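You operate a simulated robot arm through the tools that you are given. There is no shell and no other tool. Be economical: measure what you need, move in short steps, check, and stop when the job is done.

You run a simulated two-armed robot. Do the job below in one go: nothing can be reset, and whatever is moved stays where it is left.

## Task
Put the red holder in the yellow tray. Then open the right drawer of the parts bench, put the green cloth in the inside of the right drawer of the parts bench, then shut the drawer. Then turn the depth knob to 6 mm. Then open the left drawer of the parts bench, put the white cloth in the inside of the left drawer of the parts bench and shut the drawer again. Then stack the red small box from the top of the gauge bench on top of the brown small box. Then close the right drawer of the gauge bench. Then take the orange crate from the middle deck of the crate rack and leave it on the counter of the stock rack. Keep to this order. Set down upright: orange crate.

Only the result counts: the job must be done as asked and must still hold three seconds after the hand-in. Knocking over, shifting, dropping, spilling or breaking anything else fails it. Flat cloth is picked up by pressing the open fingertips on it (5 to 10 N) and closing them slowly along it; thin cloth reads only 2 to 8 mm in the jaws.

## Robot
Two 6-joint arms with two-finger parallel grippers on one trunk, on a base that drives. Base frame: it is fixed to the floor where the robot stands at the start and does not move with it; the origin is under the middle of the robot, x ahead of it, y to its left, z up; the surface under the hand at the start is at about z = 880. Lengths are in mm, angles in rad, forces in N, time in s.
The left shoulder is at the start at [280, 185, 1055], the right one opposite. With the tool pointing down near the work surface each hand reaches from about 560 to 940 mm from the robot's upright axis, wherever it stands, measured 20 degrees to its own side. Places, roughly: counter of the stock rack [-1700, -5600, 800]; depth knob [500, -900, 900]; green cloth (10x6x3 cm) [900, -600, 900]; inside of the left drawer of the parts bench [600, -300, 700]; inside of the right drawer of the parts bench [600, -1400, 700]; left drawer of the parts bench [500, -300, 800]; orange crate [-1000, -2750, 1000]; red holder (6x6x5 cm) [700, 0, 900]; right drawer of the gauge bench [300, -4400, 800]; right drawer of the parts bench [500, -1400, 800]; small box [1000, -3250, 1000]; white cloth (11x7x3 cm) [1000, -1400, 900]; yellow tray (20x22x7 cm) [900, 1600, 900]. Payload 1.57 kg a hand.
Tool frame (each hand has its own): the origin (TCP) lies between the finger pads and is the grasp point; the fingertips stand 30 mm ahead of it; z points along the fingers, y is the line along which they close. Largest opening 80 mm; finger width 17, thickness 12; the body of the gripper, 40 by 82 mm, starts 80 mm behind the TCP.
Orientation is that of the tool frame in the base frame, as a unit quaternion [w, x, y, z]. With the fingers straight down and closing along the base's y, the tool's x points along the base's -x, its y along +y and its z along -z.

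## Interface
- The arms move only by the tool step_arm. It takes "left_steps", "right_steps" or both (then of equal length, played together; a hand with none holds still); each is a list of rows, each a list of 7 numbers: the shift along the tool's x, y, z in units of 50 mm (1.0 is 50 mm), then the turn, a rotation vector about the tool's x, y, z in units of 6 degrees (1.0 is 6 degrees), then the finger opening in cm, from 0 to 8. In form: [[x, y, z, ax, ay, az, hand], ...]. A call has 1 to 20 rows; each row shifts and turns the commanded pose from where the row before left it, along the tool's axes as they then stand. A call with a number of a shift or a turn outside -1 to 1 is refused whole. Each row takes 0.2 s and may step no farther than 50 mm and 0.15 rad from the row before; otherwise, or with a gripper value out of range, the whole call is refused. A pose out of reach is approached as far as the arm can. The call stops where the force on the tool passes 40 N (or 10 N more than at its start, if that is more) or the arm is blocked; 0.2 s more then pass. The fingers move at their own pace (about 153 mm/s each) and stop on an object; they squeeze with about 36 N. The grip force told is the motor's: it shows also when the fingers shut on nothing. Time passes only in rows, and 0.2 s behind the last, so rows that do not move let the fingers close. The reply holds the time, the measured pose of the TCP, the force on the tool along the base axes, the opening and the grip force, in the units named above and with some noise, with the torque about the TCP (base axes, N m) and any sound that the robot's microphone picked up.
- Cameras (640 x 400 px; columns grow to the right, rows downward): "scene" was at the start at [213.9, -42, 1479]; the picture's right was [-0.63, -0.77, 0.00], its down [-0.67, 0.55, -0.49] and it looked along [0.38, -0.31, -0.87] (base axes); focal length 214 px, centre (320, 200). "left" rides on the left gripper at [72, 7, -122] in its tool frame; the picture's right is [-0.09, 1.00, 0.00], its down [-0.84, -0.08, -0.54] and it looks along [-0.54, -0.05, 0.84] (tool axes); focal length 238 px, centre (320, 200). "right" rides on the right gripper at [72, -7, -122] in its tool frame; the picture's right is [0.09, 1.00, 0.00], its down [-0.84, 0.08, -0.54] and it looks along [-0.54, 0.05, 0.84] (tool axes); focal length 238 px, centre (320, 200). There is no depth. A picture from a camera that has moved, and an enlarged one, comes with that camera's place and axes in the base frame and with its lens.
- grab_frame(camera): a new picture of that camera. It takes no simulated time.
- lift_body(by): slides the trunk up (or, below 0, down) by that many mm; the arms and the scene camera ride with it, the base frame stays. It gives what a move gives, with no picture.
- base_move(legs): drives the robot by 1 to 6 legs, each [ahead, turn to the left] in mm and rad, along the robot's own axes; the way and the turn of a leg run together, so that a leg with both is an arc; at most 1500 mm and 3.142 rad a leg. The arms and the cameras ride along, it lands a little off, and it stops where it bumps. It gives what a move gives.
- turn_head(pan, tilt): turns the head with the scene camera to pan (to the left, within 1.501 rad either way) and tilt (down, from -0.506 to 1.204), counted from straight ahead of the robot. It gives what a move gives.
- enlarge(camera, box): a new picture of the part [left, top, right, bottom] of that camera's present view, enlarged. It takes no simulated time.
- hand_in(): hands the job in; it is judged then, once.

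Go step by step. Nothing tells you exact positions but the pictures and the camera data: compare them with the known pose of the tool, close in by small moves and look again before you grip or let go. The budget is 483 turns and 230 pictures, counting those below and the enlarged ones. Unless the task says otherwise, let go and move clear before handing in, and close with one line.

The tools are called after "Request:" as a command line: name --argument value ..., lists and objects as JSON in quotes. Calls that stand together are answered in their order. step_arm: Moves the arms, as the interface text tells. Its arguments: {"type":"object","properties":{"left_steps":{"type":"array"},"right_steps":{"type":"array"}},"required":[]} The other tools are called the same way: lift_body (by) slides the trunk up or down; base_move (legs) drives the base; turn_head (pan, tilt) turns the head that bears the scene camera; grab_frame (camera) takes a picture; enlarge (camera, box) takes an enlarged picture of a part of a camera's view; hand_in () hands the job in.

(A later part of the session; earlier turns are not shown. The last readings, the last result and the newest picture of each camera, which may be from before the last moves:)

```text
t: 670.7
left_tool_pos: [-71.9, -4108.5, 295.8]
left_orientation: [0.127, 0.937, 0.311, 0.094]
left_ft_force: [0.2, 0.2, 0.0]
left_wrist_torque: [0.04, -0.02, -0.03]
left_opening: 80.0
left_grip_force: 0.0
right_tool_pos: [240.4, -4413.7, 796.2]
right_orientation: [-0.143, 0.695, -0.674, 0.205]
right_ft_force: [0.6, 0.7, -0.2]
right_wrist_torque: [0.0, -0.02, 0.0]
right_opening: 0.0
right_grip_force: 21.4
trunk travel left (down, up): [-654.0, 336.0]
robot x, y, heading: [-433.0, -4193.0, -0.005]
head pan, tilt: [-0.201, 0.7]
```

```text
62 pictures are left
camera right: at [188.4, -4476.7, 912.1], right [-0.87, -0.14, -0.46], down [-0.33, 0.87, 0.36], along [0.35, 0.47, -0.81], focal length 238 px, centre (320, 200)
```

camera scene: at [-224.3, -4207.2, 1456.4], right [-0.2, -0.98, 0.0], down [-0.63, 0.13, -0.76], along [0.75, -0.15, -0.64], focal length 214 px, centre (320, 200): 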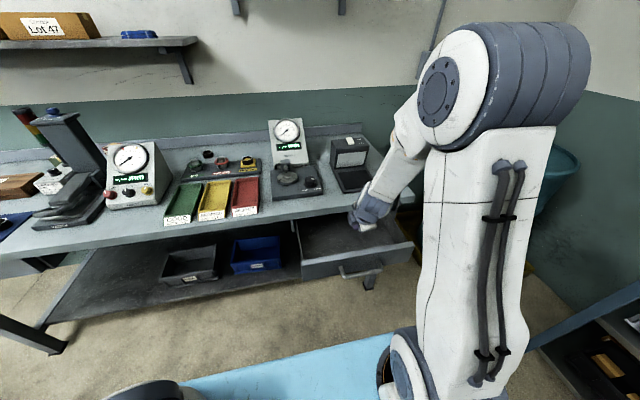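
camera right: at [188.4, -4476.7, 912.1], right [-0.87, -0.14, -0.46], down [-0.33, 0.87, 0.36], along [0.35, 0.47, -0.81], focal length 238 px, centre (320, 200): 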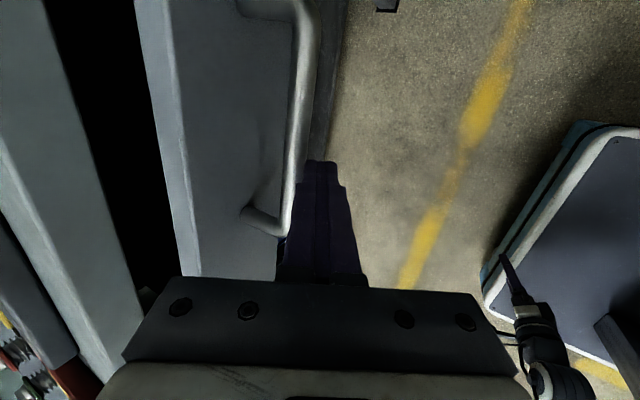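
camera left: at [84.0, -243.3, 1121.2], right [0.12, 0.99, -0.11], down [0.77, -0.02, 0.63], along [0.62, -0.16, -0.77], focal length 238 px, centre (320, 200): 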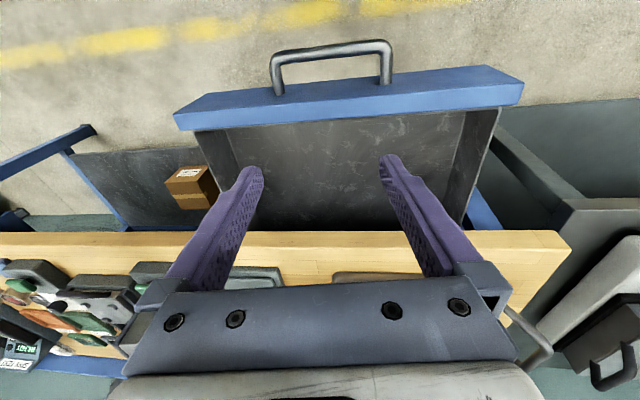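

Request:
step_arm --right_steps '[[0, -0.35, 0.19, 0, 0, 0, 0], [0, -0.35, 0.19, 0, 0, 0, 0], [0, -0.26, 0.14, 0, 0, 0, 0], [0, -0.26, 0.14, 0, 0, 0, 0], [0, -0.26, 0.14, 0, 0, 0, 0], [0, -0.2, 0.1, 0, 0, 0, 0], [0, -0.2, 0.1, 0, 0, 0, 0]]'

Request:
grab_frame --camera "right"

```text
t: 672.3
left_tool_pos: [-73.7, -4107.5, 296.4]
left_orientation: [0.126, 0.937, 0.311, 0.095]
left_ft_force: [-0.6, -0.5, 0.1]
left_wrist_torque: [-0.01, 0.01, -0.01]
left_opening: 80.0
left_grip_force: 0.1
right_tool_pos: [341.8, -4412.7, 794.9]
right_orientation: [-0.14, 0.696, -0.675, 0.201]
right_ft_force: [-25.6, -1.4, 5.1]
right_wrist_torque: [-0.12, 0.25, -0.26]
right_opening: 0.1
right_grip_force: 21.4
trunk travel left (down, up): [-654.0, 336.0]
robot x, y, heading: [-436.6, -4192.0, -0.005]
head pan, tilt: [-0.201, 0.7]
```

```text
61 pictures are left
camera right: at [291.1, -4475.7, 911.9], right [-0.88, -0.14, -0.46], down [-0.33, 0.87, 0.37], along [0.34, 0.47, -0.81], focal length 238 px, centre (320, 200)
```

right: 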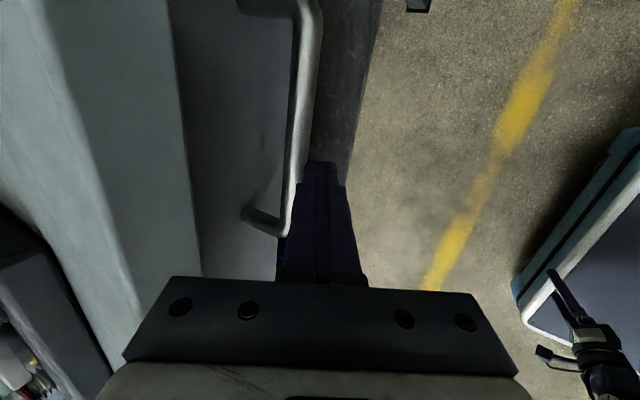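

Request:
step_arm --right_steps '[[0, -0.15, 0.08, 0, 0, 0, 0], [0, -0.15, 0.08, 0, 0, 0, 0]]'

Request:
step_arm --right_steps '[[0, 0.5, -0.3, 0, 0, 0, 0], [0, 0.7, -0.4, 0, 0, 0, 0], [0, 0, 0, 0, 0, 0, 0]]'

Request:
base_move --legs '[[-150, 0]]'

Request:
grab_frame --camera "scene"

```text
t: 672.6
left_tool_pos: [-73.5, -4109.2, 296.0]
left_orientation: [0.127, 0.937, 0.311, 0.094]
left_ft_force: [-0.2, -0.3, -0.5]
left_wrist_torque: [-0.01, -0.01, 0.0]
left_opening: 79.8
left_grip_force: 0.0
right_tool_pos: [341.2, -4412.6, 793.6]
right_orientation: [-0.138, 0.697, -0.676, 0.197]
right_ft_force: [-1.2, -0.3, -2.6]
right_wrist_torque: [0.02, 0.11, -0.01]
right_opening: 0.0
right_grip_force: 21.1
trunk travel left (down, up): [-654.0, 336.0]
robot x, y, heading: [-434.2, -4193.6, -0.001]
head pan, tilt: [-0.201, 0.7]
stopped in row 1 (right hand): the force on the tool passed its limit at 46 N (the readings are from after the stop); the commanded pose is now the measured one
```

```text
t: 673.4
left_tool_pos: [-74.0, -4108.2, 295.1]
left_orientation: [0.126, 0.937, 0.311, 0.094]
left_ft_force: [-0.5, -0.5, -0.5]
left_wrist_torque: [0.0, 0.01, 0.0]
left_opening: 80.3
left_grip_force: 0.1
right_tool_pos: [272.1, -4412.2, 798.4]
right_orientation: [-0.139, 0.696, -0.676, 0.198]
right_ft_force: [-1.0, -0.5, -0.4]
right_wrist_torque: [-0.01, 0.0, -0.02]
right_opening: 0.0
right_grip_force: 21.7
trunk travel left (down, up): [-654.0, 336.0]
robot x, y, heading: [-439.1, -4192.0, -0.0]
head pan, tilt: [-0.201, 0.7]
```

```text
t: 674.8
left_tool_pos: [-226.8, -4107.8, 296.6]
left_orientation: [0.126, 0.938, 0.31, 0.094]
left_ft_force: [-0.5, 0.1, -1.0]
left_wrist_torque: [0.0, -0.01, -0.01]
left_opening: 80.2
left_grip_force: 0.0
right_tool_pos: [120.0, -4413.9, 798.5]
right_orientation: [-0.139, 0.696, -0.676, 0.197]
right_ft_force: [-0.3, 0.6, 0.5]
right_wrist_torque: [-0.02, -0.02, -0.01]
right_opening: 0.1
right_grip_force: 21.4
trunk travel left (down, up): [-654.0, 336.0]
robot x, y, heading: [-592.4, -4193.9, -0.007]
head pan, tilt: [-0.201, 0.7]
```

```text
60 pictures are left
camera scene: at [-343.6, -4207.8, 1410.2], right [-0.2, -0.98, 0.0], down [-0.63, 0.13, -0.76], along [0.75, -0.16, -0.64], focal length 214 px, centre (320, 200)
```

scene: 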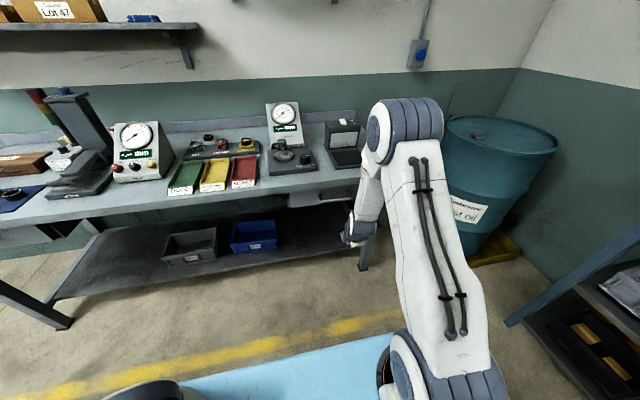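

The gauge drawer is shut. Now the orange crate: raising the trunk, then driving to face the crate rack.

Request:
lift_body --by 250

Request:
base_move --legs '[[0, 1.4], [1350, 0], [0, 1.745]]'

Request:
turn_head --pan 0.0 --tilt 0.5

Request:
grab_frame --camera "scene"

```text
t: 677.4
left_tool_pos: [-226.1, -4108.1, 546.9]
left_orientation: [0.128, 0.938, 0.31, 0.093]
left_ft_force: [-0.2, 0.7, -0.2]
left_wrist_torque: [0.01, 0.01, 0.01]
left_opening: 80.1
left_grip_force: 0.1
right_tool_pos: [118.5, -4414.0, 1048.8]
right_orientation: [-0.138, 0.696, -0.676, 0.198]
right_ft_force: [-0.4, 0.9, 0.3]
right_wrist_torque: [0.03, -0.01, 0.0]
right_opening: 0.0
right_grip_force: 21.8
trunk travel left (down, up): [-904.0, 86.0]
robot x, y, heading: [-587.8, -4190.5, -0.005]
head pan, tilt: [-0.201, 0.7]
```

```text
t: 683.7
left_tool_pos: [-546.9, -3426.5, 552.1]
left_orientation: [0.029, 0.478, 0.862, 0.165]
left_ft_force: [-0.4, -0.4, 0.0]
left_wrist_torque: [0.02, 0.0, -0.02]
left_opening: 79.9
left_grip_force: 0.1
right_tool_pos: [-195.6, -3140.7, 1051.9]
right_orientation: [-0.237, 0.968, -0.061, 0.06]
right_ft_force: [0.4, -0.1, 0.1]
right_wrist_torque: [0.01, -0.03, 0.03]
right_opening: 0.1
right_grip_force: 20.6
trunk travel left (down, up): [-904.0, 86.0]
robot x, y, heading: [-524.2, -3801.8, 1.425]
head pan, tilt: [-0.201, 0.7]
stopped in leg 2: the robot was blocked; the commanded pose is now the measured one
```

```text
t: 684.5
left_tool_pos: [-549.1, -3426.0, 550.4]
left_orientation: [0.027, 0.477, 0.863, 0.163]
left_ft_force: [-0.3, 0.4, -0.8]
left_wrist_torque: [0.02, -0.02, -0.04]
left_opening: 79.9
left_grip_force: 0.0
right_tool_pos: [-194.0, -3141.1, 1051.4]
right_orientation: [-0.237, 0.968, -0.062, 0.06]
right_ft_force: [0.2, 0.8, 0.1]
right_wrist_torque: [-0.03, -0.01, 0.0]
right_opening: 0.3
right_grip_force: 21.4
trunk travel left (down, up): [-904.0, 86.0]
robot x, y, heading: [-522.5, -3803.4, 1.426]
head pan, tilt: [0.0, 0.499]
```

```text
59 pictures are left
camera scene: at [-483.4, -3564.3, 1679.0], right [0.99, -0.14, 0.0], down [-0.07, -0.47, -0.88], along [0.13, 0.87, -0.47], focal length 214 px, centre (320, 200)
```

scene: 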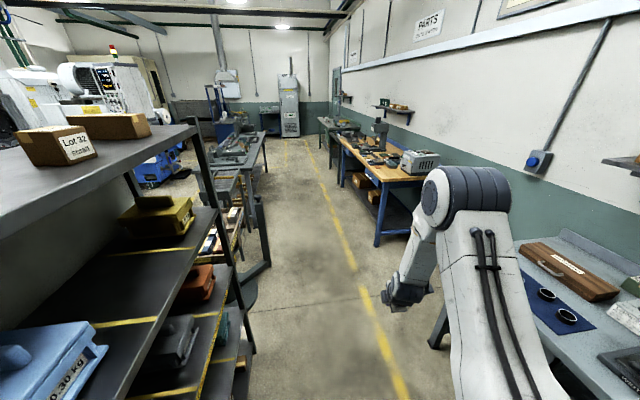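

The hanging left elbow touched the rack's end. Backing off and taking a path farther from the rack, with the right hand pulled in.

Request:
base_move --legs '[[-160, 0], [0, -0.51], [590, 0], [0, 0.655]]'

Request:
step_arm --right_steps '[[0.3, 0.7, -0.4, 0, 0, 0, 0], [0.3, 0.7, -0.4, 0, 0, 0, 0], [0.3, 0.7, -0.4, 0, 0, 0, 0], [0.3, 0.7, -0.4, 0, 0, 0, 0]]'

Request:
turn_head --pan 0.8 --tilt 0.5

Request:
grab_frame --camera "scene"

```text
t: 692.1
left_tool_pos: [-268.6, -3112.9, 548.2]
left_orientation: [0.017, 0.416, 0.895, 0.161]
left_ft_force: [-0.5, -0.7, -0.3]
left_wrist_torque: [0.0, -0.03, -0.02]
left_opening: 80.2
left_grip_force: 0.0
right_tool_pos: [37.7, -2770.9, 1048.7]
right_orientation: [-0.237, 0.97, 0.013, 0.043]
right_ft_force: [0.1, -0.4, -0.1]
right_wrist_torque: [0.0, 0.02, 0.04]
right_opening: 0.0
right_grip_force: 22.0
trunk travel left (down, up): [-904.0, 86.0]
robot x, y, heading: [-180.8, -3480.7, 1.578]
head pan, tilt: [0.0, 0.499]
```

```text
t: 693.1
left_tool_pos: [-267.5, -3113.2, 547.2]
left_orientation: [0.017, 0.417, 0.895, 0.161]
left_ft_force: [0.3, 0.4, 0.1]
left_wrist_torque: [0.02, -0.06, 0.02]
left_opening: 80.0
left_grip_force: 0.0
right_tool_pos: [120.6, -2879.2, 1044.5]
right_orientation: [-0.238, 0.97, 0.014, 0.042]
right_ft_force: [0.6, -0.1, -1.2]
right_wrist_torque: [-0.06, -0.01, -0.01]
right_opening: 0.2
right_grip_force: 21.1
right hand out of reach, approached as far as the arm can: row 3, 4
trunk travel left (down, up): [-904.0, 86.0]
robot x, y, heading: [-181.5, -3485.3, 1.576]
head pan, tilt: [0.0, 0.499]
```

```text
t: 694.2
left_tool_pos: [-267.7, -3112.7, 546.3]
left_orientation: [0.017, 0.416, 0.895, 0.161]
left_ft_force: [0.1, -0.1, 0.4]
left_wrist_torque: [-0.01, 0.04, -0.01]
left_opening: 80.1
left_grip_force: 0.1
right_tool_pos: [120.1, -2879.4, 1046.3]
right_orientation: [-0.238, 0.97, 0.013, 0.042]
right_ft_force: [0.8, -0.2, 0.7]
right_wrist_torque: [0.01, 0.0, 0.01]
right_opening: 0.0
right_grip_force: 21.5
trunk travel left (down, up): [-904.0, 86.0]
robot x, y, heading: [-182.2, -3476.4, 1.579]
head pan, tilt: [0.799, 0.499]
```

```text
58 pictures are left
camera scene: at [-247.9, -3257.7, 1677.9], right [0.69, 0.72, 0.0], down [0.35, -0.33, -0.88], along [-0.63, 0.61, -0.48], focal length 214 px, centre (320, 200)
```

scene: 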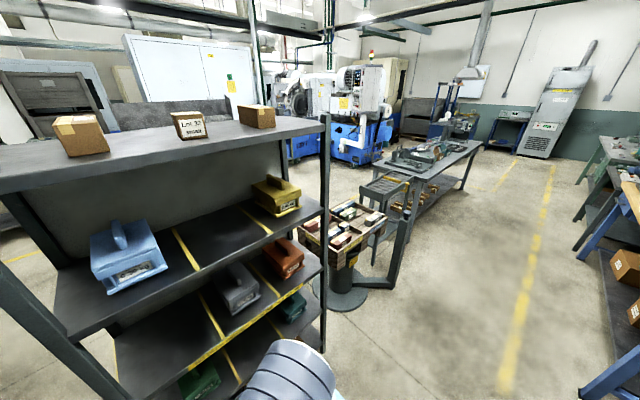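

Request:
enlarge --camera "scene" --box '[40, 150, 360, 350]'

Request:
enlarge --camera "scene" --box '[200, 200, 360, 310]'

```text
2.00 times, centred on (200, 250) of scene
camera zoom: at [-247.9, -3257.7, 1677.9], right [0.69, 0.72, 0.0], down [0.35, -0.33, -0.88], along [-0.63, 0.61, -0.48], focal length 429 px, centre (560, 100)
```

zoom: 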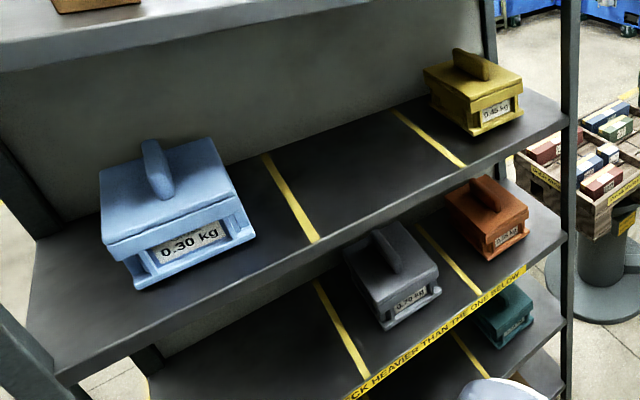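

```text
3.64 times, centred on (280, 255) of scene
camera zoom: at [-247.9, -3257.7, 1677.9], right [0.69, 0.72, 0.0], down [0.35, -0.33, -0.88], along [-0.63, 0.61, -0.48], focal length 780 px, centre (466, 0)
```

zoom: 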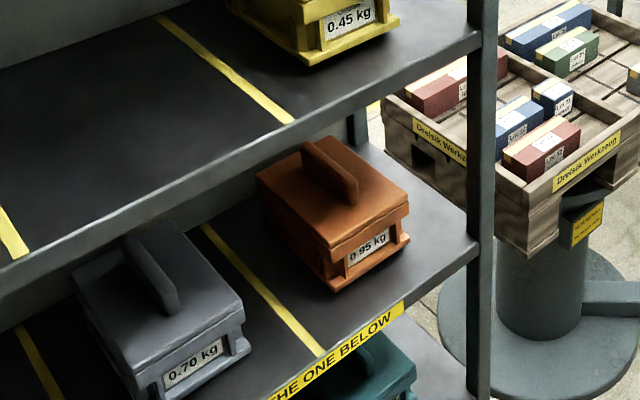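

The crates have fin handles on top; the orange one is at about (-957, -2824). I'll tuck the right hand to the side before turning to face the rack.

Request:
step_arm --right_steps '[[0.9, 0, 0, 0, 0, 0, 0], [0.9, 0, 0, 0, 0, 0, 0], [0.6, 0.5, -0.3, 0, 0, 0, 0], [0.3, 0.7, -0.35, 0, 0, 0, 0], [0, 0.7, -0.35, 0, 0, 0, 0], [0, 0.7, -0.35, 0, 0, 0, 0]]'

```text
t: 695.6
left_tool_pos: [-268.5, -3114.0, 548.4]
left_orientation: [0.017, 0.416, 0.895, 0.161]
left_ft_force: [-0.1, -0.4, 0.4]
left_wrist_torque: [0.03, 0.0, -0.04]
left_opening: 79.9
left_grip_force: 0.1
right_tool_pos: [257.2, -3027.7, 1059.3]
right_orientation: [-0.238, 0.97, 0.014, 0.043]
right_ft_force: [0.3, 0.0, 0.0]
right_wrist_torque: [0.0, -0.02, -0.04]
right_opening: 0.0
right_grip_force: 21.5
trunk travel left (down, up): [-904.0, 86.0]
robot x, y, heading: [-182.8, -3477.1, 1.572]
head pan, tilt: [0.799, 0.499]
```

Request:
base_move --legs '[[0, 0.125], [468, 0], [0, 1.445]]'

Request:
turn_head --pan -0.2 --tilt 0.55

Request:
grab_frame --camera "scene"

```text
t: 702.6
left_tool_pos: [-612.6, -3109.2, 547.9]
left_orientation: [-0.103, -0.351, 0.922, 0.125]
left_ft_force: [0.3, -0.2, -0.6]
left_wrist_torque: [-0.01, 0.01, 0.02]
left_opening: 79.9
left_grip_force: 0.0
right_tool_pos: [-711.1, -2586.1, 1057.5]
right_orientation: [-0.196, 0.667, 0.704, -0.141]
right_ft_force: [-0.1, 0.0, 0.0]
right_wrist_torque: [0.04, 0.0, 0.0]
right_opening: 0.0
right_grip_force: 21.4
trunk travel left (down, up): [-904.0, 86.0]
robot x, y, heading: [-251.0, -3013.5, -3.109]
head pan, tilt: [0.799, 0.499]
```

```text
t: 703.9
left_tool_pos: [-611.2, -3109.4, 547.6]
left_orientation: [-0.103, -0.35, 0.922, 0.125]
left_ft_force: [0.0, -0.7, -0.1]
left_wrist_torque: [0.0, 0.02, 0.0]
left_opening: 79.9
left_grip_force: 0.1
right_tool_pos: [-710.3, -2585.5, 1057.6]
right_orientation: [-0.196, 0.667, 0.705, -0.14]
right_ft_force: [0.0, -0.3, -0.7]
right_wrist_torque: [-0.01, -0.01, -0.03]
right_opening: 0.0
right_grip_force: 21.4
trunk travel left (down, up): [-904.0, 86.0]
robot x, y, heading: [-248.5, -3017.8, -3.107]
head pan, tilt: [-0.201, 0.55]
```

```text
55 pictures are left
camera scene: at [-492.2, -3006.0, 1673.4], right [0.17, 0.99, 0.0], down [0.52, -0.09, -0.85], along [-0.84, 0.14, -0.52], focal length 214 px, centre (320, 200)
```

scene: 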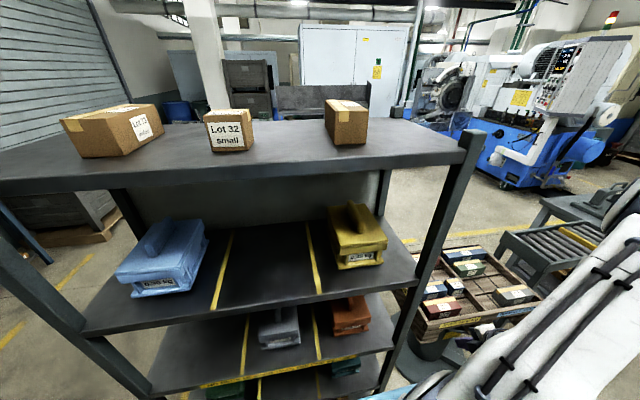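

Facing the rack. Pitching the right hand to point forward and rolling it so the fingers close sideways.

Request:
step_arm --right_steps '[[0, 0, 0, 1, 0, 0, 0], [0, 0, 0, 1, 0, 0, 0], [0, 0, 0, 1, 0, 0, 0], [0, 0, 0, 1, 0, 0, 0], [0, 0, 0, 1, 0, 0, 0], [0, 0, 0, 1, 0, 0, 0], [0, 0, 0, 1, 0, 0, 0]]'

Request:
step_arm --right_steps '[[0, 0, 0, 0, 0, 1, 8], [0, 0, 0, 0, 0, 1, 8], [0, 0, 0, 0, 0, 1, 8], [0, 0, 0, 0, 0, 1, 8], [0, 0, 0, 0, 0, 1, 8], [0, 0, 0, 0, 0, 1, 8], [0, 0, 0, 0, 0, 1, 8], [0, 0, 0, 0, 0, 1, 8], [0, 0, 0, 0, 0, 1, 8], [0, 0, 0, 0, 0, 1, 8], [0, 0, 0, 0, 0, 1, 8], [0, 0, 0, 0, 0, 1, 8], [0, 0, 0, 0, 0, 1, 8], [0, 0, 0, 0, 0, 1, 8], [0, 0, 0, 0, 0, 1, 8]]'

Request:
grab_frame --camera "right"

```text
t: 705.5
left_tool_pos: [-611.3, -3108.0, 548.1]
left_orientation: [-0.103, -0.351, 0.922, 0.126]
left_ft_force: [0.1, 0.5, -0.4]
left_wrist_torque: [0.0, 0.01, 0.0]
left_opening: 79.9
left_grip_force: 0.0
right_tool_pos: [-711.4, -2584.2, 1058.5]
right_orientation: [-0.423, 0.553, 0.607, -0.384]
right_ft_force: [0.4, 0.4, 0.4]
right_wrist_torque: [0.02, -0.02, 0.01]
right_opening: 0.0
right_grip_force: 21.2
trunk travel left (down, up): [-904.0, 86.0]
robot x, y, heading: [-248.3, -3014.8, -3.109]
head pan, tilt: [-0.201, 0.55]
```

```text
t: 708.7
left_tool_pos: [-612.1, -3109.0, 546.8]
left_orientation: [-0.103, -0.35, 0.922, 0.125]
left_ft_force: [0.7, -0.8, -0.7]
left_wrist_torque: [-0.01, -0.01, 0.02]
left_opening: 79.8
left_grip_force: 0.0
right_tool_pos: [-711.9, -2586.3, 1058.3]
right_orientation: [-0.027, 0.821, 0.038, -0.569]
right_ft_force: [0.9, -0.5, 0.1]
right_wrist_torque: [0.04, 0.01, 0.01]
right_opening: 79.8
right_grip_force: 0.2
trunk travel left (down, up): [-904.0, 86.0]
robot x, y, heading: [-247.4, -3016.3, -3.105]
head pan, tilt: [-0.201, 0.55]
```

```text
54 pictures are left
camera right: at [-571.4, -2573.3, 1034.5], right [0.06, -0.98, -0.17], down [0.22, -0.16, 0.96], along [-0.97, -0.1, 0.21], focal length 238 px, centre (320, 200)
```

right: 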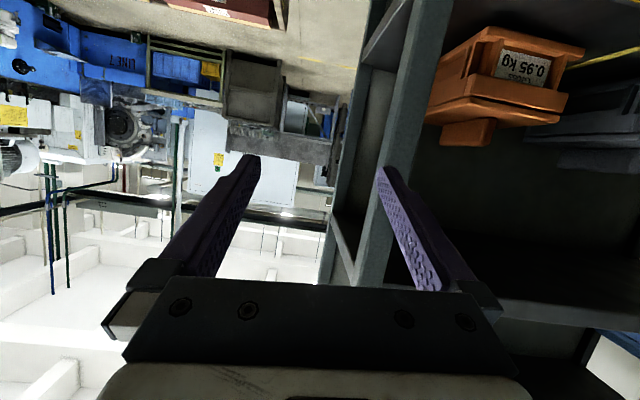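

Request:
enlarge --camera "scene" --box '[240, 260, 420, 390]'

Request:
enlarge --camera "right" --box '[400, 0, 640, 180]'

```text
3.08 times, centred on (330, 325) of scene
camera zoom: at [-492.2, -3005.9, 1673.4], right [0.17, 0.99, 0.0], down [0.52, -0.09, -0.85], along [-0.84, 0.14, -0.52], focal length 660 px, centre (289, -185)
```

zoom: 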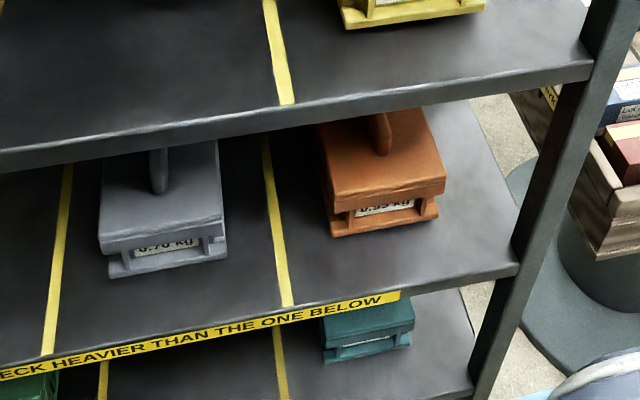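

```text
2.22 times, centred on (520, 90) of right
camera zoom: at [-571.4, -2573.3, 1034.5], right [0.06, -0.98, -0.17], down [0.22, -0.16, 0.96], along [-0.97, -0.1, 0.21], focal length 530 px, centre (-124, 444)
```

zoom: 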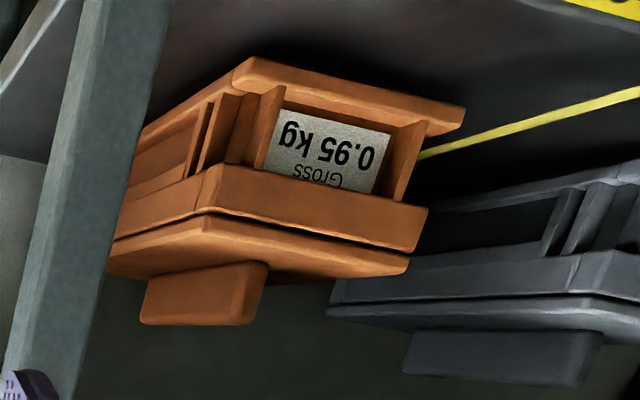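

Crate handle fin: x -904…-1033, y ≈ -2829, z 952–992. Levelling the hand a bit more and moving it in front of the bay.

Request:
step_arm --right_steps '[[0, 0.9, 0, 0, -0.7, 0, 7], [0, 0.9, 0, 0, -0.7, 0, 7], [0, 0.9, 0, 0, 0, 0, 7], [0, 0.9, 0, 0, 0, 0, 7], [0, 0.9, 0, 0, 0, 0, 7], [0, 0.35, 0, 0, 0, 0, 7]]'

Request:
grab_frame --camera "right"

```text
t: 710.1
left_tool_pos: [-612.8, -3108.4, 547.6]
left_orientation: [-0.103, -0.35, 0.923, 0.124]
left_ft_force: [-0.9, -0.3, 0.3]
left_wrist_torque: [0.02, 0.02, -0.02]
left_opening: 79.9
left_grip_force: 0.0
right_tool_pos: [-739.7, -2807.9, 1014.8]
right_orientation: [-0.024, 0.777, 0.041, -0.628]
right_ft_force: [-0.4, 0.3, 0.9]
right_wrist_torque: [-0.03, 0.03, 0.0]
right_opening: 69.8
right_grip_force: 0.1
right hand out of reach, approached as far as the arm can: row 4, 5, 6
trunk travel left (down, up): [-904.0, 86.0]
robot x, y, heading: [-245.8, -3015.2, -3.109]
head pan, tilt: [-0.201, 0.55]
```

```text
51 pictures are left
camera right: at [-604.6, -2793.4, 972.2], right [0.05, -0.98, -0.18], down [0.36, -0.15, 0.92], along [-0.93, -0.11, 0.35], focal length 238 px, centre (320, 200)
```

right: 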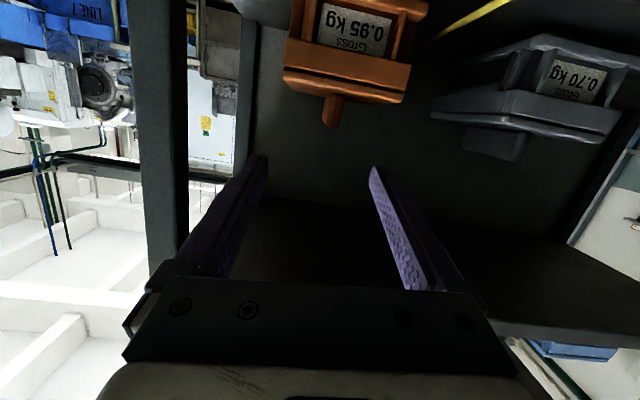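

Request:
step_arm --right_steps '[[0, 0.1, 0.7, 0, 0, 0, 7], [0, 0.1, 0.7, 0, 0, 0, 7], [0, 0.1, 0.7, 0, 0, 0, 7], [0, 0.04, 0.7, 0, 0, 0, 7], [0, 0, 0, 0, 0, 0, 7]]'

Request:
grab_frame --camera "right"

```text
t: 711.3
left_tool_pos: [-611.7, -3110.1, 546.9]
left_orientation: [-0.103, -0.35, 0.923, 0.124]
left_ft_force: [0.5, 0.5, -0.6]
left_wrist_torque: [0.0, 0.0, 0.03]
left_opening: 80.0
left_grip_force: 0.1
right_tool_pos: [-836.7, -2765.1, 978.8]
right_orientation: [-0.023, 0.776, 0.042, -0.629]
right_ft_force: [-0.2, -0.3, -0.6]
right_wrist_torque: [-0.02, 0.02, -0.04]
right_opening: 69.8
right_grip_force: 0.0
right hand out of reach, approached as far as the arm can: row 2, 3, 4
trunk travel left (down, up): [-904.0, 86.0]
robot x, y, heading: [-247.1, -3014.7, -3.112]
head pan, tilt: [-0.201, 0.55]
```

```text
50 pictures are left
camera right: at [-702.3, -2750.6, 935.1], right [0.05, -0.98, -0.18], down [0.36, -0.15, 0.92], along [-0.93, -0.11, 0.35], focal length 238 px, centre (320, 200)
```

right: 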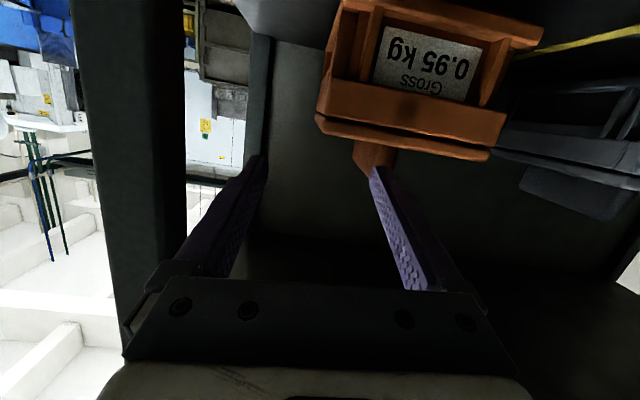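

The hand slid sideways against its limit. Retracting, rotating the base slightly left, and re-aiming.

Request:
step_arm --right_steps '[[0, 0, -0.8, 0, 0, 0, 7], [0, 0, -0.8, 0, 0, 0, 7], [0, 0, -0.8, 0, 0, 0, 7]]'

Request:
base_move --legs '[[0, 0.17]]'

Request:
step_arm --right_steps '[[0, 0, 0, 0.93, 0, 0.2, 7], [0, 0, 0, 0.75, 0, 0.15, 7], [0, 0, 0, 0, 0, 0, 7]]'

Request:
grab_frame --camera "right"

```text
t: 712.1
left_tool_pos: [-611.2, -3110.2, 548.8]
left_orientation: [-0.103, -0.351, 0.922, 0.126]
left_ft_force: [-0.6, 0.3, 0.3]
left_wrist_torque: [0.01, -0.01, 0.01]
left_opening: 79.8
left_grip_force: 0.1
right_tool_pos: [-723.4, -2763.1, 1003.7]
right_orientation: [-0.025, 0.776, 0.043, -0.629]
right_ft_force: [-0.4, 0.1, 0.2]
right_wrist_torque: [-0.01, -0.01, -0.01]
right_opening: 70.1
right_grip_force: 0.1
right hand out of reach, approached as far as the arm can: row 3
trunk travel left (down, up): [-904.0, 86.0]
robot x, y, heading: [-247.2, -3016.1, -3.108]
head pan, tilt: [-0.201, 0.55]
```

```text
t: 713.1
left_tool_pos: [-591.8, -3169.7, 547.5]
left_orientation: [-0.113, -0.426, 0.89, 0.116]
left_ft_force: [0.5, -0.2, -0.6]
left_wrist_torque: [0.02, 0.01, -0.03]
left_opening: 80.1
left_grip_force: 0.1
right_tool_pos: [-757.2, -2845.4, 1003.9]
right_orientation: [0.027, 0.771, 0.104, -0.628]
right_ft_force: [-0.5, 0.1, -0.9]
right_wrist_torque: [0.02, -0.01, 0.0]
right_opening: 69.6
right_grip_force: 0.0
trunk travel left (down, up): [-904.0, 86.0]
robot x, y, heading: [-246.8, -3015.9, -2.942]
head pan, tilt: [-0.201, 0.55]
```

```text
t: 713.9
left_tool_pos: [-590.9, -3168.2, 547.9]
left_orientation: [-0.113, -0.426, 0.89, 0.116]
left_ft_force: [0.3, 0.5, -1.2]
left_wrist_torque: [-0.01, -0.02, 0.05]
left_opening: 79.9
left_grip_force: 0.0
right_tool_pos: [-770.4, -2843.5, 1003.6]
right_orientation: [-0.029, 0.771, 0.035, -0.635]
right_ft_force: [-0.3, -0.1, 0.6]
right_wrist_torque: [-0.01, 0.03, -0.03]
right_opening: 69.7
right_grip_force: 0.0
right hand out of reach, approached as far as the arm can: row 1, 2
trunk travel left (down, up): [-904.0, 86.0]
robot x, y, heading: [-246.6, -3016.5, -2.935]
head pan, tilt: [-0.201, 0.55]
```

```text
49 pictures are left
camera right: at [-635.3, -2830.7, 957.2], right [0.04, -0.98, -0.18], down [0.37, -0.15, 0.92], along [-0.93, -0.1, 0.36], focal length 238 px, centre (320, 200)
```

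right: 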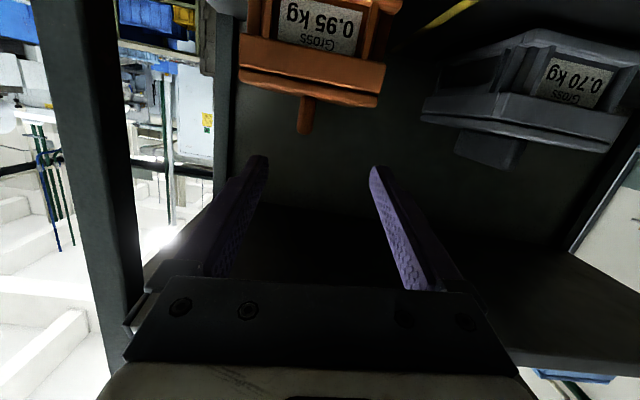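

Request:
step_arm --right_steps '[[0, -0.12, 0.7, 0, 0, 0, 7], [0, -0.12, 0.7, 0, 0, 0, 7], [0, -0.1, 0.7, 0, 0, 0, 7], [0, 0, 0, 0, 0, 0, 7]]'

Request:
grab_frame --camera "right"

```text
t: 715.1
left_tool_pos: [-575.0, -3162.2, 550.9]
left_orientation: [-0.117, -0.425, 0.89, 0.114]
left_ft_force: [-0.3, 0.1, 0.2]
left_wrist_torque: [0.02, -0.01, 0.02]
left_opening: 79.8
left_grip_force: 0.1
right_tool_pos: [-838.4, -2776.1, 978.4]
right_orientation: [-0.026, 0.781, 0.017, -0.624]
right_ft_force: [-0.7, 0.5, 0.6]
right_wrist_torque: [0.01, 0.03, -0.01]
right_opening: 70.1
right_grip_force: 0.1
right hand out of reach, approached as far as the arm can: row 2, 3
trunk travel left (down, up): [-904.0, 86.0]
robot x, y, heading: [-229.7, -3013.6, -3.004]
head pan, tilt: [-0.201, 0.55]
stopped in row 4 (right hand): the arm was blocked; the commanded pose is now the measured one
```

```text
48 pictures are left
camera right: at [-702.3, -2768.7, 935.1], right [0.01, -0.99, -0.15], down [0.34, -0.14, 0.93], along [-0.94, -0.07, 0.34], focal length 238 px, centre (320, 200)
```

right: 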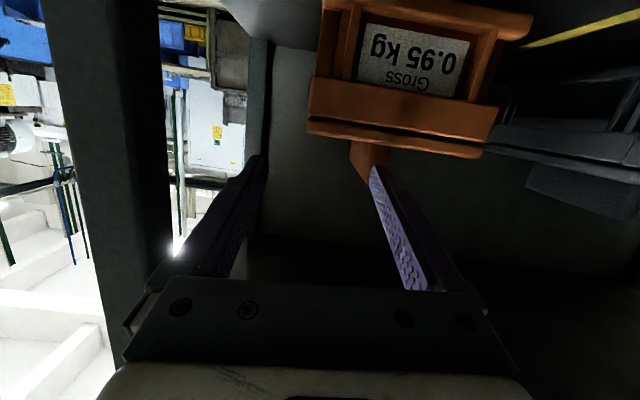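

The arm met the rack. I'll retract and come at the crate from the north-east instead, where there is more room.

Request:
step_arm --right_steps '[[0, 0, -0.8, 0, 0, 0, 7], [0, 0, -0.8, 0, 0, 0, 7], [0, -0.5, -0.7, 0, 0, 0, 7], [0, -0.9, 0, 0, 0, 0, 7], [0, -0.9, 0, 0, 0, 0, 7], [0, -0.9, 0, 0, 0, 0, 7]]'

Request:
grab_frame --camera "scene"

```text
t: 716.5
left_tool_pos: [-581.7, -3163.2, 547.6]
left_orientation: [-0.114, -0.423, 0.892, 0.117]
left_ft_force: [-0.1, 0.7, -0.6]
left_wrist_torque: [0.01, 0.0, -0.01]
left_opening: 79.9
left_grip_force: 0.1
right_tool_pos: [-732.0, -2626.2, 1013.5]
right_orientation: [-0.027, 0.778, 0.023, -0.627]
right_ft_force: [-0.3, 0.6, -0.3]
right_wrist_torque: [0.01, 0.02, -0.02]
right_opening: 70.1
right_grip_force: 0.0
trunk travel left (down, up): [-904.0, 86.0]
robot x, y, heading: [-232.5, -3012.6, -2.995]
head pan, tilt: [-0.201, 0.55]
```

```text
47 pictures are left
camera scene: at [-480.2, -3032.6, 1673.3], right [0.05, 1.0, 0.0], down [0.52, -0.03, -0.85], along [-0.85, 0.04, -0.52], focal length 214 px, centre (320, 200)
```

scene: 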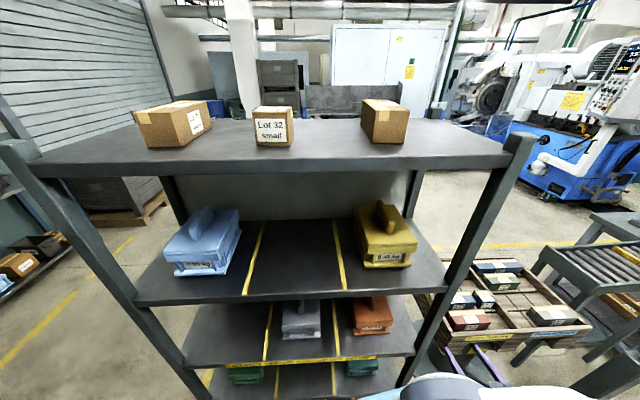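

Request:
base_move --legs '[[0, -1.838], [620, 0], [0, 2.35]]'

Request:
turn_head --pan -0.4 --tilt 0.6

Request:
grab_frame --camera "scene"

```text
t: 730.0
left_tool_pos: [-392.1, -2696.4, 548.0]
left_orientation: [-0.139, -0.629, 0.76, 0.086]
left_ft_force: [0.5, 0.7, -1.0]
left_wrist_torque: [-0.01, 0.01, 0.0]
left_opening: 80.1
left_grip_force: 0.1
right_tool_pos: [-780.3, -2295.7, 1013.8]
right_orientation: [0.126, 0.749, 0.212, -0.615]
right_ft_force: [-0.3, 0.1, 0.8]
right_wrist_torque: [0.02, 0.02, -0.01]
right_opening: 69.9
right_grip_force: 0.1
trunk travel left (down, up): [-904.0, 86.0]
robot x, y, heading: [-156.7, -2400.7, -2.495]
head pan, tilt: [-0.201, 0.55]
```

```text
t: 730.7
left_tool_pos: [-391.9, -2697.4, 549.3]
left_orientation: [-0.138, -0.629, 0.76, 0.086]
left_ft_force: [-0.2, 0.0, 0.6]
left_wrist_torque: [0.03, 0.05, 0.0]
left_opening: 79.9
left_grip_force: 0.0
right_tool_pos: [-778.6, -2296.1, 1013.2]
right_orientation: [0.126, 0.749, 0.213, -0.614]
right_ft_force: [-0.2, 0.0, 0.1]
right_wrist_torque: [-0.01, 0.01, -0.01]
right_opening: 69.6
right_grip_force: 0.0
trunk travel left (down, up): [-904.0, 86.0]
robot x, y, heading: [-160.2, -2401.1, -2.492]
head pan, tilt: [-0.4, 0.6]
```

```text
46 pictures are left
camera scene: at [-368.6, -2519.3, 1668.9], right [-0.25, 0.97, 0.0], down [0.55, 0.14, -0.83], along [-0.8, -0.2, -0.56], focal length 214 px, centre (320, 200)
```

scene: 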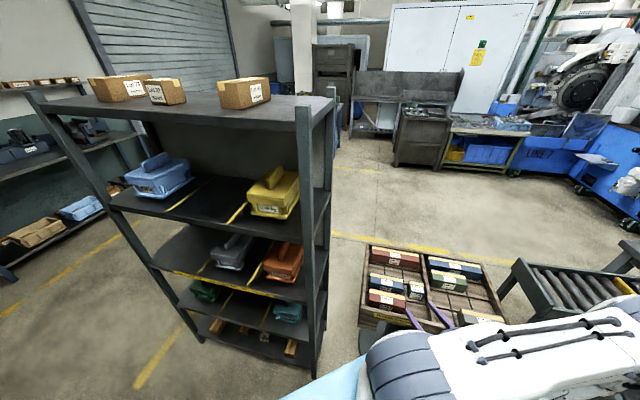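

Request:
step_arm --right_steps '[[-0.1, 0.9, 0.2, 0, 0, 0, 7], [-0.1, 0.9, 0.2, 0, 0, 0, 7], [-0.1, 0.9, 0.2, 0, 0, 0, 7], [-0.1, 0.9, 0.2, 0, 0, 0, 7], [-0.1, 0.9, 0.2, 0, 0, 0, 7], [-0.1, 0.9, 0.2, 0, 0, 0, 7], [-0.1, 0.9, 0.2, 0, 0, 0, 7], [0, 0, 0, 0.95, 0.07, 0.2, 7], [0, 0, 0, 0.95, 0.07, 0.2, 7], [0, 0, 0, 0.95, 0.07, 0.2, 7], [0, 0, 0, 0.95, 0.07, 0.2, 7]]'

Request:
grab_frame --camera "right"

```text
t: 733.1
left_tool_pos: [-392.2, -2696.6, 547.4]
left_orientation: [-0.138, -0.629, 0.76, 0.086]
left_ft_force: [-0.1, -0.8, -0.3]
left_wrist_torque: [0.01, 0.0, 0.0]
left_opening: 80.0
left_grip_force: 0.1
right_tool_pos: [-689.3, -2519.5, 1006.2]
right_orientation: [-0.003, 0.776, 0.058, -0.628]
right_ft_force: [-1.0, -0.3, 0.2]
right_wrist_torque: [-0.02, -0.01, -0.01]
right_opening: 70.1
right_grip_force: 0.2
right hand out of reach, approached as far as the arm can: row 5, 6, 7, 8
trunk travel left (down, up): [-904.0, 86.0]
robot x, y, heading: [-154.9, -2403.6, -2.492]
head pan, tilt: [-0.4, 0.6]
```

```text
45 pictures are left
camera right: at [-554.2, -2499.2, 962.4], right [0.1, -0.98, -0.17], down [0.36, -0.12, 0.92], along [-0.93, -0.16, 0.34], focal length 238 px, centre (320, 200)
```

right: 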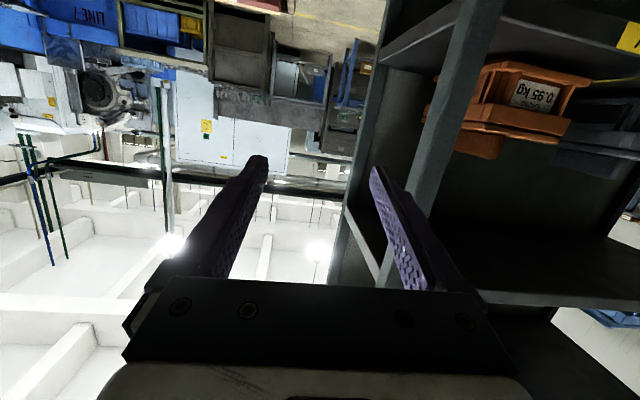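

Rotating the base further left so the crate lies to my right-front, then re-aiming the hand.

Request:
base_move --legs '[[0, 0.31]]'

Request:
step_arm --right_steps '[[0, 0, 0, 0.95, 0.07, 0.2, 7], [0, 0, 0, 0.95, 0.07, 0.2, 7], [0, 0, 0, 0.9, 0.07, 0.2, 7], [0, 0.8, 0, 0, 0, 0, 7], [0, 0.8, 0.2, 0, 0, 0, 7], [0, 0.8, 0.2, 0, 0, 0, 7]]'

Request:
grab_frame --camera "right"

```text
t: 734.5
left_tool_pos: [-289.8, -2754.9, 548.2]
left_orientation: [0.149, 0.739, -0.654, -0.063]
left_ft_force: [-0.6, 0.8, 0.0]
left_wrist_torque: [-0.03, 0.01, 0.0]
left_opening: 80.1
left_grip_force: 0.1
right_tool_pos: [-626.9, -2675.5, 1006.1]
right_orientation: [0.095, 0.758, 0.177, -0.621]
right_ft_force: [-0.3, 0.0, -0.4]
right_wrist_torque: [0.01, -0.01, 0.01]
right_opening: 69.9
right_grip_force: 0.1
trunk travel left (down, up): [-904.0, 86.0]
robot x, y, heading: [-159.7, -2401.6, -2.186]
head pan, tilt: [-0.4, 0.6]
```

```text
t: 735.9
left_tool_pos: [-291.0, -2754.0, 547.8]
left_orientation: [0.15, 0.738, -0.655, -0.063]
left_ft_force: [0.3, -0.4, 0.4]
left_wrist_torque: [0.0, 0.01, 0.01]
left_opening: 80.1
left_grip_force: 0.0
right_tool_pos: [-586.5, -2716.3, 981.7]
right_orientation: [0.028, 0.771, 0.09, -0.63]
right_ft_force: [0.2, -0.2, -0.4]
right_wrist_torque: [-0.02, -0.02, 0.04]
right_opening: 69.9
right_grip_force: 0.0
right hand out of reach, approached as far as the arm can: row 1, 2, 3, 4, 5, 6
trunk travel left (down, up): [-904.0, 86.0]
robot x, y, heading: [-156.2, -2398.7, -2.18]
head pan, tilt: [-0.4, 0.6]
```

```text
44 pictures are left
camera right: at [-455.6, -2684.3, 936.4], right [0.19, -0.97, -0.16], down [0.38, -0.08, 0.92], along [-0.91, -0.24, 0.35], focal length 238 px, centre (320, 200)
```

right: 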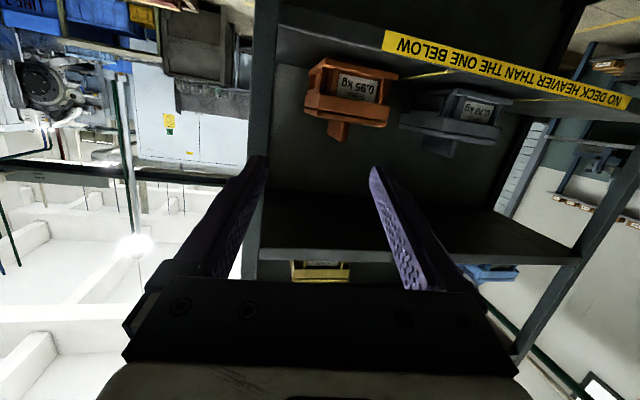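

Request:
step_arm --right_steps '[[-0.17, 0.16, 0.9, 0, 0, 0, 7], [-0.17, 0.16, 0.9, 0, 0, 0, 7], [-0.17, 0.16, 0.9, 0, 0, 0, 7], [-0.17, 0.16, 0.9, 0, 0, 0, 7], [0, 0, 0, 0, 0, 0, 7]]'

Request:
grab_frame --camera "right"

Request:
grab_frame --camera "scene"

```text
t: 737.1
left_tool_pos: [-290.1, -2755.3, 547.9]
left_orientation: [0.15, 0.739, -0.654, -0.064]
left_ft_force: [0.9, -0.2, 0.1]
left_wrist_torque: [0.02, 0.05, -0.02]
left_opening: 80.0
left_grip_force: 0.1
right_tool_pos: [-608.2, -2684.1, 977.5]
right_orientation: [0.027, 0.771, 0.089, -0.629]
right_ft_force: [-0.5, 0.3, -0.2]
right_wrist_torque: [0.01, -0.03, 0.0]
right_opening: 69.9
right_grip_force: 0.1
right hand out of reach, approached as far as the arm can: row 1, 2, 3, 4
trunk travel left (down, up): [-904.0, 86.0]
robot x, y, heading: [-160.8, -2403.6, -2.185]
head pan, tilt: [-0.4, 0.6]
```

```text
43 pictures are left
camera right: at [-475.8, -2652.4, 931.5], right [0.19, -0.97, -0.16], down [0.38, -0.08, 0.92], along [-0.91, -0.23, 0.35], focal length 238 px, centre (320, 200)
```

right: 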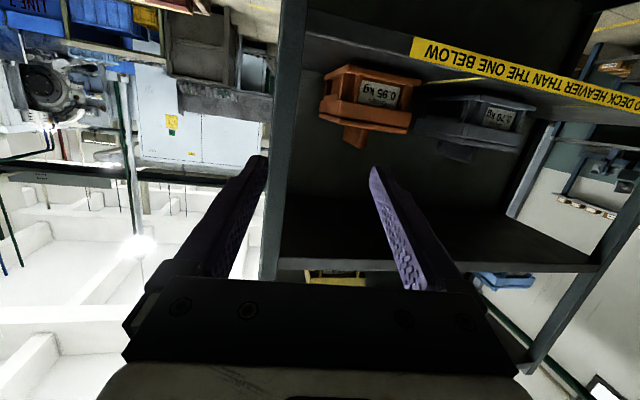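

```text
42 pictures are left
camera scene: at [-322.0, -2579.0, 1668.9], right [-0.53, 0.85, 0.0], down [0.48, 0.3, -0.83], along [-0.7, -0.44, -0.56], focal length 214 px, centre (320, 200)
```

scene: 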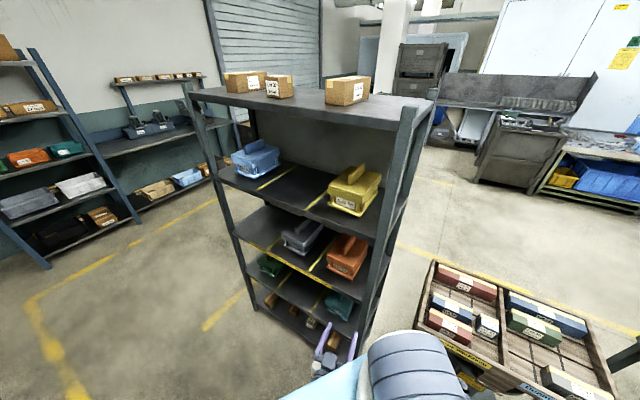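

Request:
step_arm --right_steps '[[0, -0.8, 0, 0, 0, 0, 7], [0, -0.8, 0, 0, 0, 0, 7], [-0.3, -0.8, 0, 0, 0, 0, 7], [-0.3, -0.8, 0, 0, 0, 0, 7], [-0.3, -0.8, 0, 0, 0, 0, 7]]'

Request:
step_arm --right_steps '[[-0.5, 0, 0.5, 0, 0, 0, 7], [-0.5, 0, 0.5, 0, 0, 0, 7]]'

```text
t: 738.3
left_tool_pos: [-289.5, -2754.5, 547.4]
left_orientation: [0.15, 0.739, -0.654, -0.063]
left_ft_force: [-0.5, -0.8, -0.7]
left_wrist_torque: [0.02, 0.0, 0.0]
left_opening: 80.0
left_grip_force: 0.1
right_tool_pos: [-707.9, -2527.6, 1018.9]
right_orientation: [0.028, 0.77, 0.089, -0.631]
right_ft_force: [0.1, 0.2, 1.2]
right_wrist_torque: [0.02, 0.01, -0.03]
right_opening: 69.7
right_grip_force: 0.1
right hand out of reach, approached as far as the arm can: row 1, 2, 3, 4, 5
trunk travel left (down, up): [-904.0, 86.0]
robot x, y, heading: [-158.8, -2398.5, -2.179]
head pan, tilt: [-0.4, 0.6]
```

```text
t: 738.9
left_tool_pos: [-290.3, -2753.6, 547.3]
left_orientation: [0.15, 0.739, -0.654, -0.064]
left_ft_force: [-0.2, -0.3, -0.1]
left_wrist_torque: [-0.04, 0.0, 0.01]
left_opening: 80.1
left_grip_force: 0.1
right_tool_pos: [-749.0, -2501.7, 1029.0]
right_orientation: [0.029, 0.77, 0.09, -0.63]
right_ft_force: [0.4, 0.5, -0.4]
right_wrist_torque: [-0.04, 0.02, 0.02]
right_opening: 70.0
right_grip_force: 0.1
right hand out of reach, approached as far as the arm can: row 1, 2
trunk travel left (down, up): [-904.0, 86.0]
robot x, y, heading: [-161.3, -2402.2, -2.185]
head pan, tilt: [-0.4, 0.6]
```

The hand was simply too close to the shoulder. I'll use the pocket between the two benches to stand farther back: driving there with the trunk raised and turning to face the bay diagonally.

Request:
lift_body --by 82

Request:
base_move --legs '[[0, 2.185], [390, 0], [0, -2.496]]'

Request:
step_arm --right_steps '[[0, 0.5, 0.8, 0, 0, 0, 7], [0, 0.5, 0.8, 0, 0, 0, 7], [0, 0.3, 0.9, 0, 0, 0, 7], [0, 0, 0.9, 0, 0, 0, 7], [0, 0, 0.9, 0, 0, 0, 7]]'

Request:
turn_head --pan -0.15 --tilt 0.6

Request:
grab_frame --camera "scene"

```text
t: 740.1
left_tool_pos: [-290.1, -2754.9, 630.0]
left_orientation: [0.15, 0.739, -0.654, -0.064]
left_ft_force: [-0.1, -0.3, -0.3]
left_wrist_torque: [0.01, -0.01, 0.05]
left_opening: 80.2
left_grip_force: 0.1
right_tool_pos: [-749.6, -2503.2, 1111.5]
right_orientation: [0.028, 0.771, 0.091, -0.63]
right_ft_force: [0.6, 0.4, -0.2]
right_wrist_torque: [0.03, -0.01, -0.02]
right_opening: 69.9
right_grip_force: 0.0
trunk travel left (down, up): [-986.0, 4.0]
robot x, y, heading: [-159.5, -2404.7, -2.182]
head pan, tilt: [-0.4, 0.6]
```

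```text
t: 749.8
left_tool_pos: [610.8, -2452.4, 630.4]
left_orientation: [0.145, 0.976, 0.147, 0.075]
left_ft_force: [0.8, 0.1, -0.4]
left_wrist_torque: [0.01, -0.02, 0.02]
left_opening: 79.9
left_grip_force: 0.1
right_tool_pos: [444.5, -2947.5, 1111.0]
right_orientation: [0.502, 0.425, 0.65, -0.382]
right_ft_force: [0.3, -0.7, 0.4]
right_wrist_torque: [0.02, -0.01, 0.01]
right_opening: 69.9
right_grip_force: 0.0
trunk travel left (down, up): [-986.0, 4.0]
robot x, y, heading: [239.6, -2382.4, -0.43]
head pan, tilt: [-0.4, 0.6]
stopped in leg 3: the robot was blocked; the commanded pose is now the measured one
```

```text
t: 751.0
left_tool_pos: [609.4, -2452.4, 630.1]
left_orientation: [0.146, 0.976, 0.148, 0.074]
left_ft_force: [-0.3, -0.1, -0.8]
left_wrist_torque: [0.03, -0.01, 0.03]
left_opening: 80.0
left_grip_force: 0.0
right_tool_pos: [509.2, -3127.6, 1063.0]
right_orientation: [0.502, 0.424, 0.65, -0.381]
right_ft_force: [0.3, 0.0, 0.4]
right_wrist_torque: [0.0, -0.01, 0.0]
right_opening: 69.8
right_grip_force: 0.0
right hand out of reach, approached as far as the arm can: row 1, 2
trunk travel left (down, up): [-986.0, 4.0]
robot x, y, heading: [240.1, -2383.7, -0.427]
head pan, tilt: [-0.4, 0.6]
```

```text
t: 751.7
left_tool_pos: [610.2, -2452.3, 630.5]
left_orientation: [0.145, 0.975, 0.148, 0.075]
left_ft_force: [0.0, 0.6, -0.7]
left_wrist_torque: [-0.02, -0.01, 0.02]
left_opening: 79.7
left_grip_force: 0.2
right_tool_pos: [508.1, -3127.5, 1062.2]
right_orientation: [0.503, 0.424, 0.65, -0.382]
right_ft_force: [0.5, -0.2, -0.1]
right_wrist_torque: [0.03, -0.01, 0.0]
right_opening: 70.1
right_grip_force: 0.1
trunk travel left (down, up): [-986.0, 4.0]
robot x, y, heading: [242.0, -2384.3, -0.429]
head pan, tilt: [-0.15, 0.6]
```

```text
41 pictures are left
camera scene: at [461.7, -2498.2, 1750.8], right [-0.55, -0.84, 0.0], down [-0.47, 0.31, -0.83], along [0.69, -0.45, -0.56], focal length 214 px, centre (320, 200)
```

scene: 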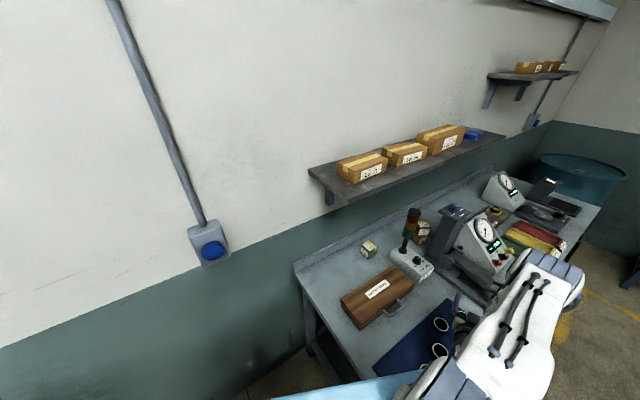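

I was blocked by the bench leg; retracting the hand and taking a simpler route back to a stance just north-east of the bay.

Request:
step_arm --right_steps '[[0, 0, -0.9, 0, 0, 0, 7], [0, 0, -0.9, 0, 0, 0, 7], [0, -0.3, -0.9, 0, 0, 0, 7], [0, -0.5, -0.8, 0, 0, 0, 7]]'

Request:
base_move --legs '[[0, 0.43], [-441, 0], [0, -1.571], [176, 0], [0, -0.925]]'

```text
t: 752.7
left_tool_pos: [610.3, -2452.8, 631.1]
left_orientation: [0.146, 0.975, 0.148, 0.074]
left_ft_force: [0.4, -0.2, -0.1]
left_wrist_torque: [0.01, 0.06, 0.0]
left_opening: 80.2
left_grip_force: 0.1
right_tool_pos: [413.7, -2978.5, 1099.3]
right_orientation: [0.503, 0.423, 0.651, -0.381]
right_ft_force: [0.2, 0.3, -0.1]
right_wrist_torque: [0.02, 0.0, -0.05]
right_opening: 70.0
right_grip_force: 0.0
trunk travel left (down, up): [-986.0, 4.0]
robot x, y, heading: [237.6, -2384.6, -0.427]
head pan, tilt: [-0.15, 0.6]
```

```text
t: 763.0
left_tool_pos: [-282.5, -2931.4, 629.0]
left_orientation: [0.155, 0.779, -0.605, -0.056]
left_ft_force: [-1.1, 0.3, 0.1]
left_wrist_torque: [-0.01, -0.03, 0.02]
left_opening: 80.1
left_grip_force: 0.1
right_tool_pos: [-794.7, -2721.2, 1099.4]
right_orientation: [0.089, 0.761, 0.15, -0.625]
right_ft_force: [4.7, -16.1, 1.6]
right_wrist_torque: [-0.08, -0.01, 0.14]
right_opening: 55.8
right_grip_force: 0.1
trunk travel left (down, up): [-986.0, 4.0]
robot x, y, heading: [-193.2, -2565.9, -2.043]
head pan, tilt: [-0.15, 0.6]
stopped in leg 5: the force on the tool passed its limit at 58 N (the readings are from after the stop); the commanded pose is now the measured one
```

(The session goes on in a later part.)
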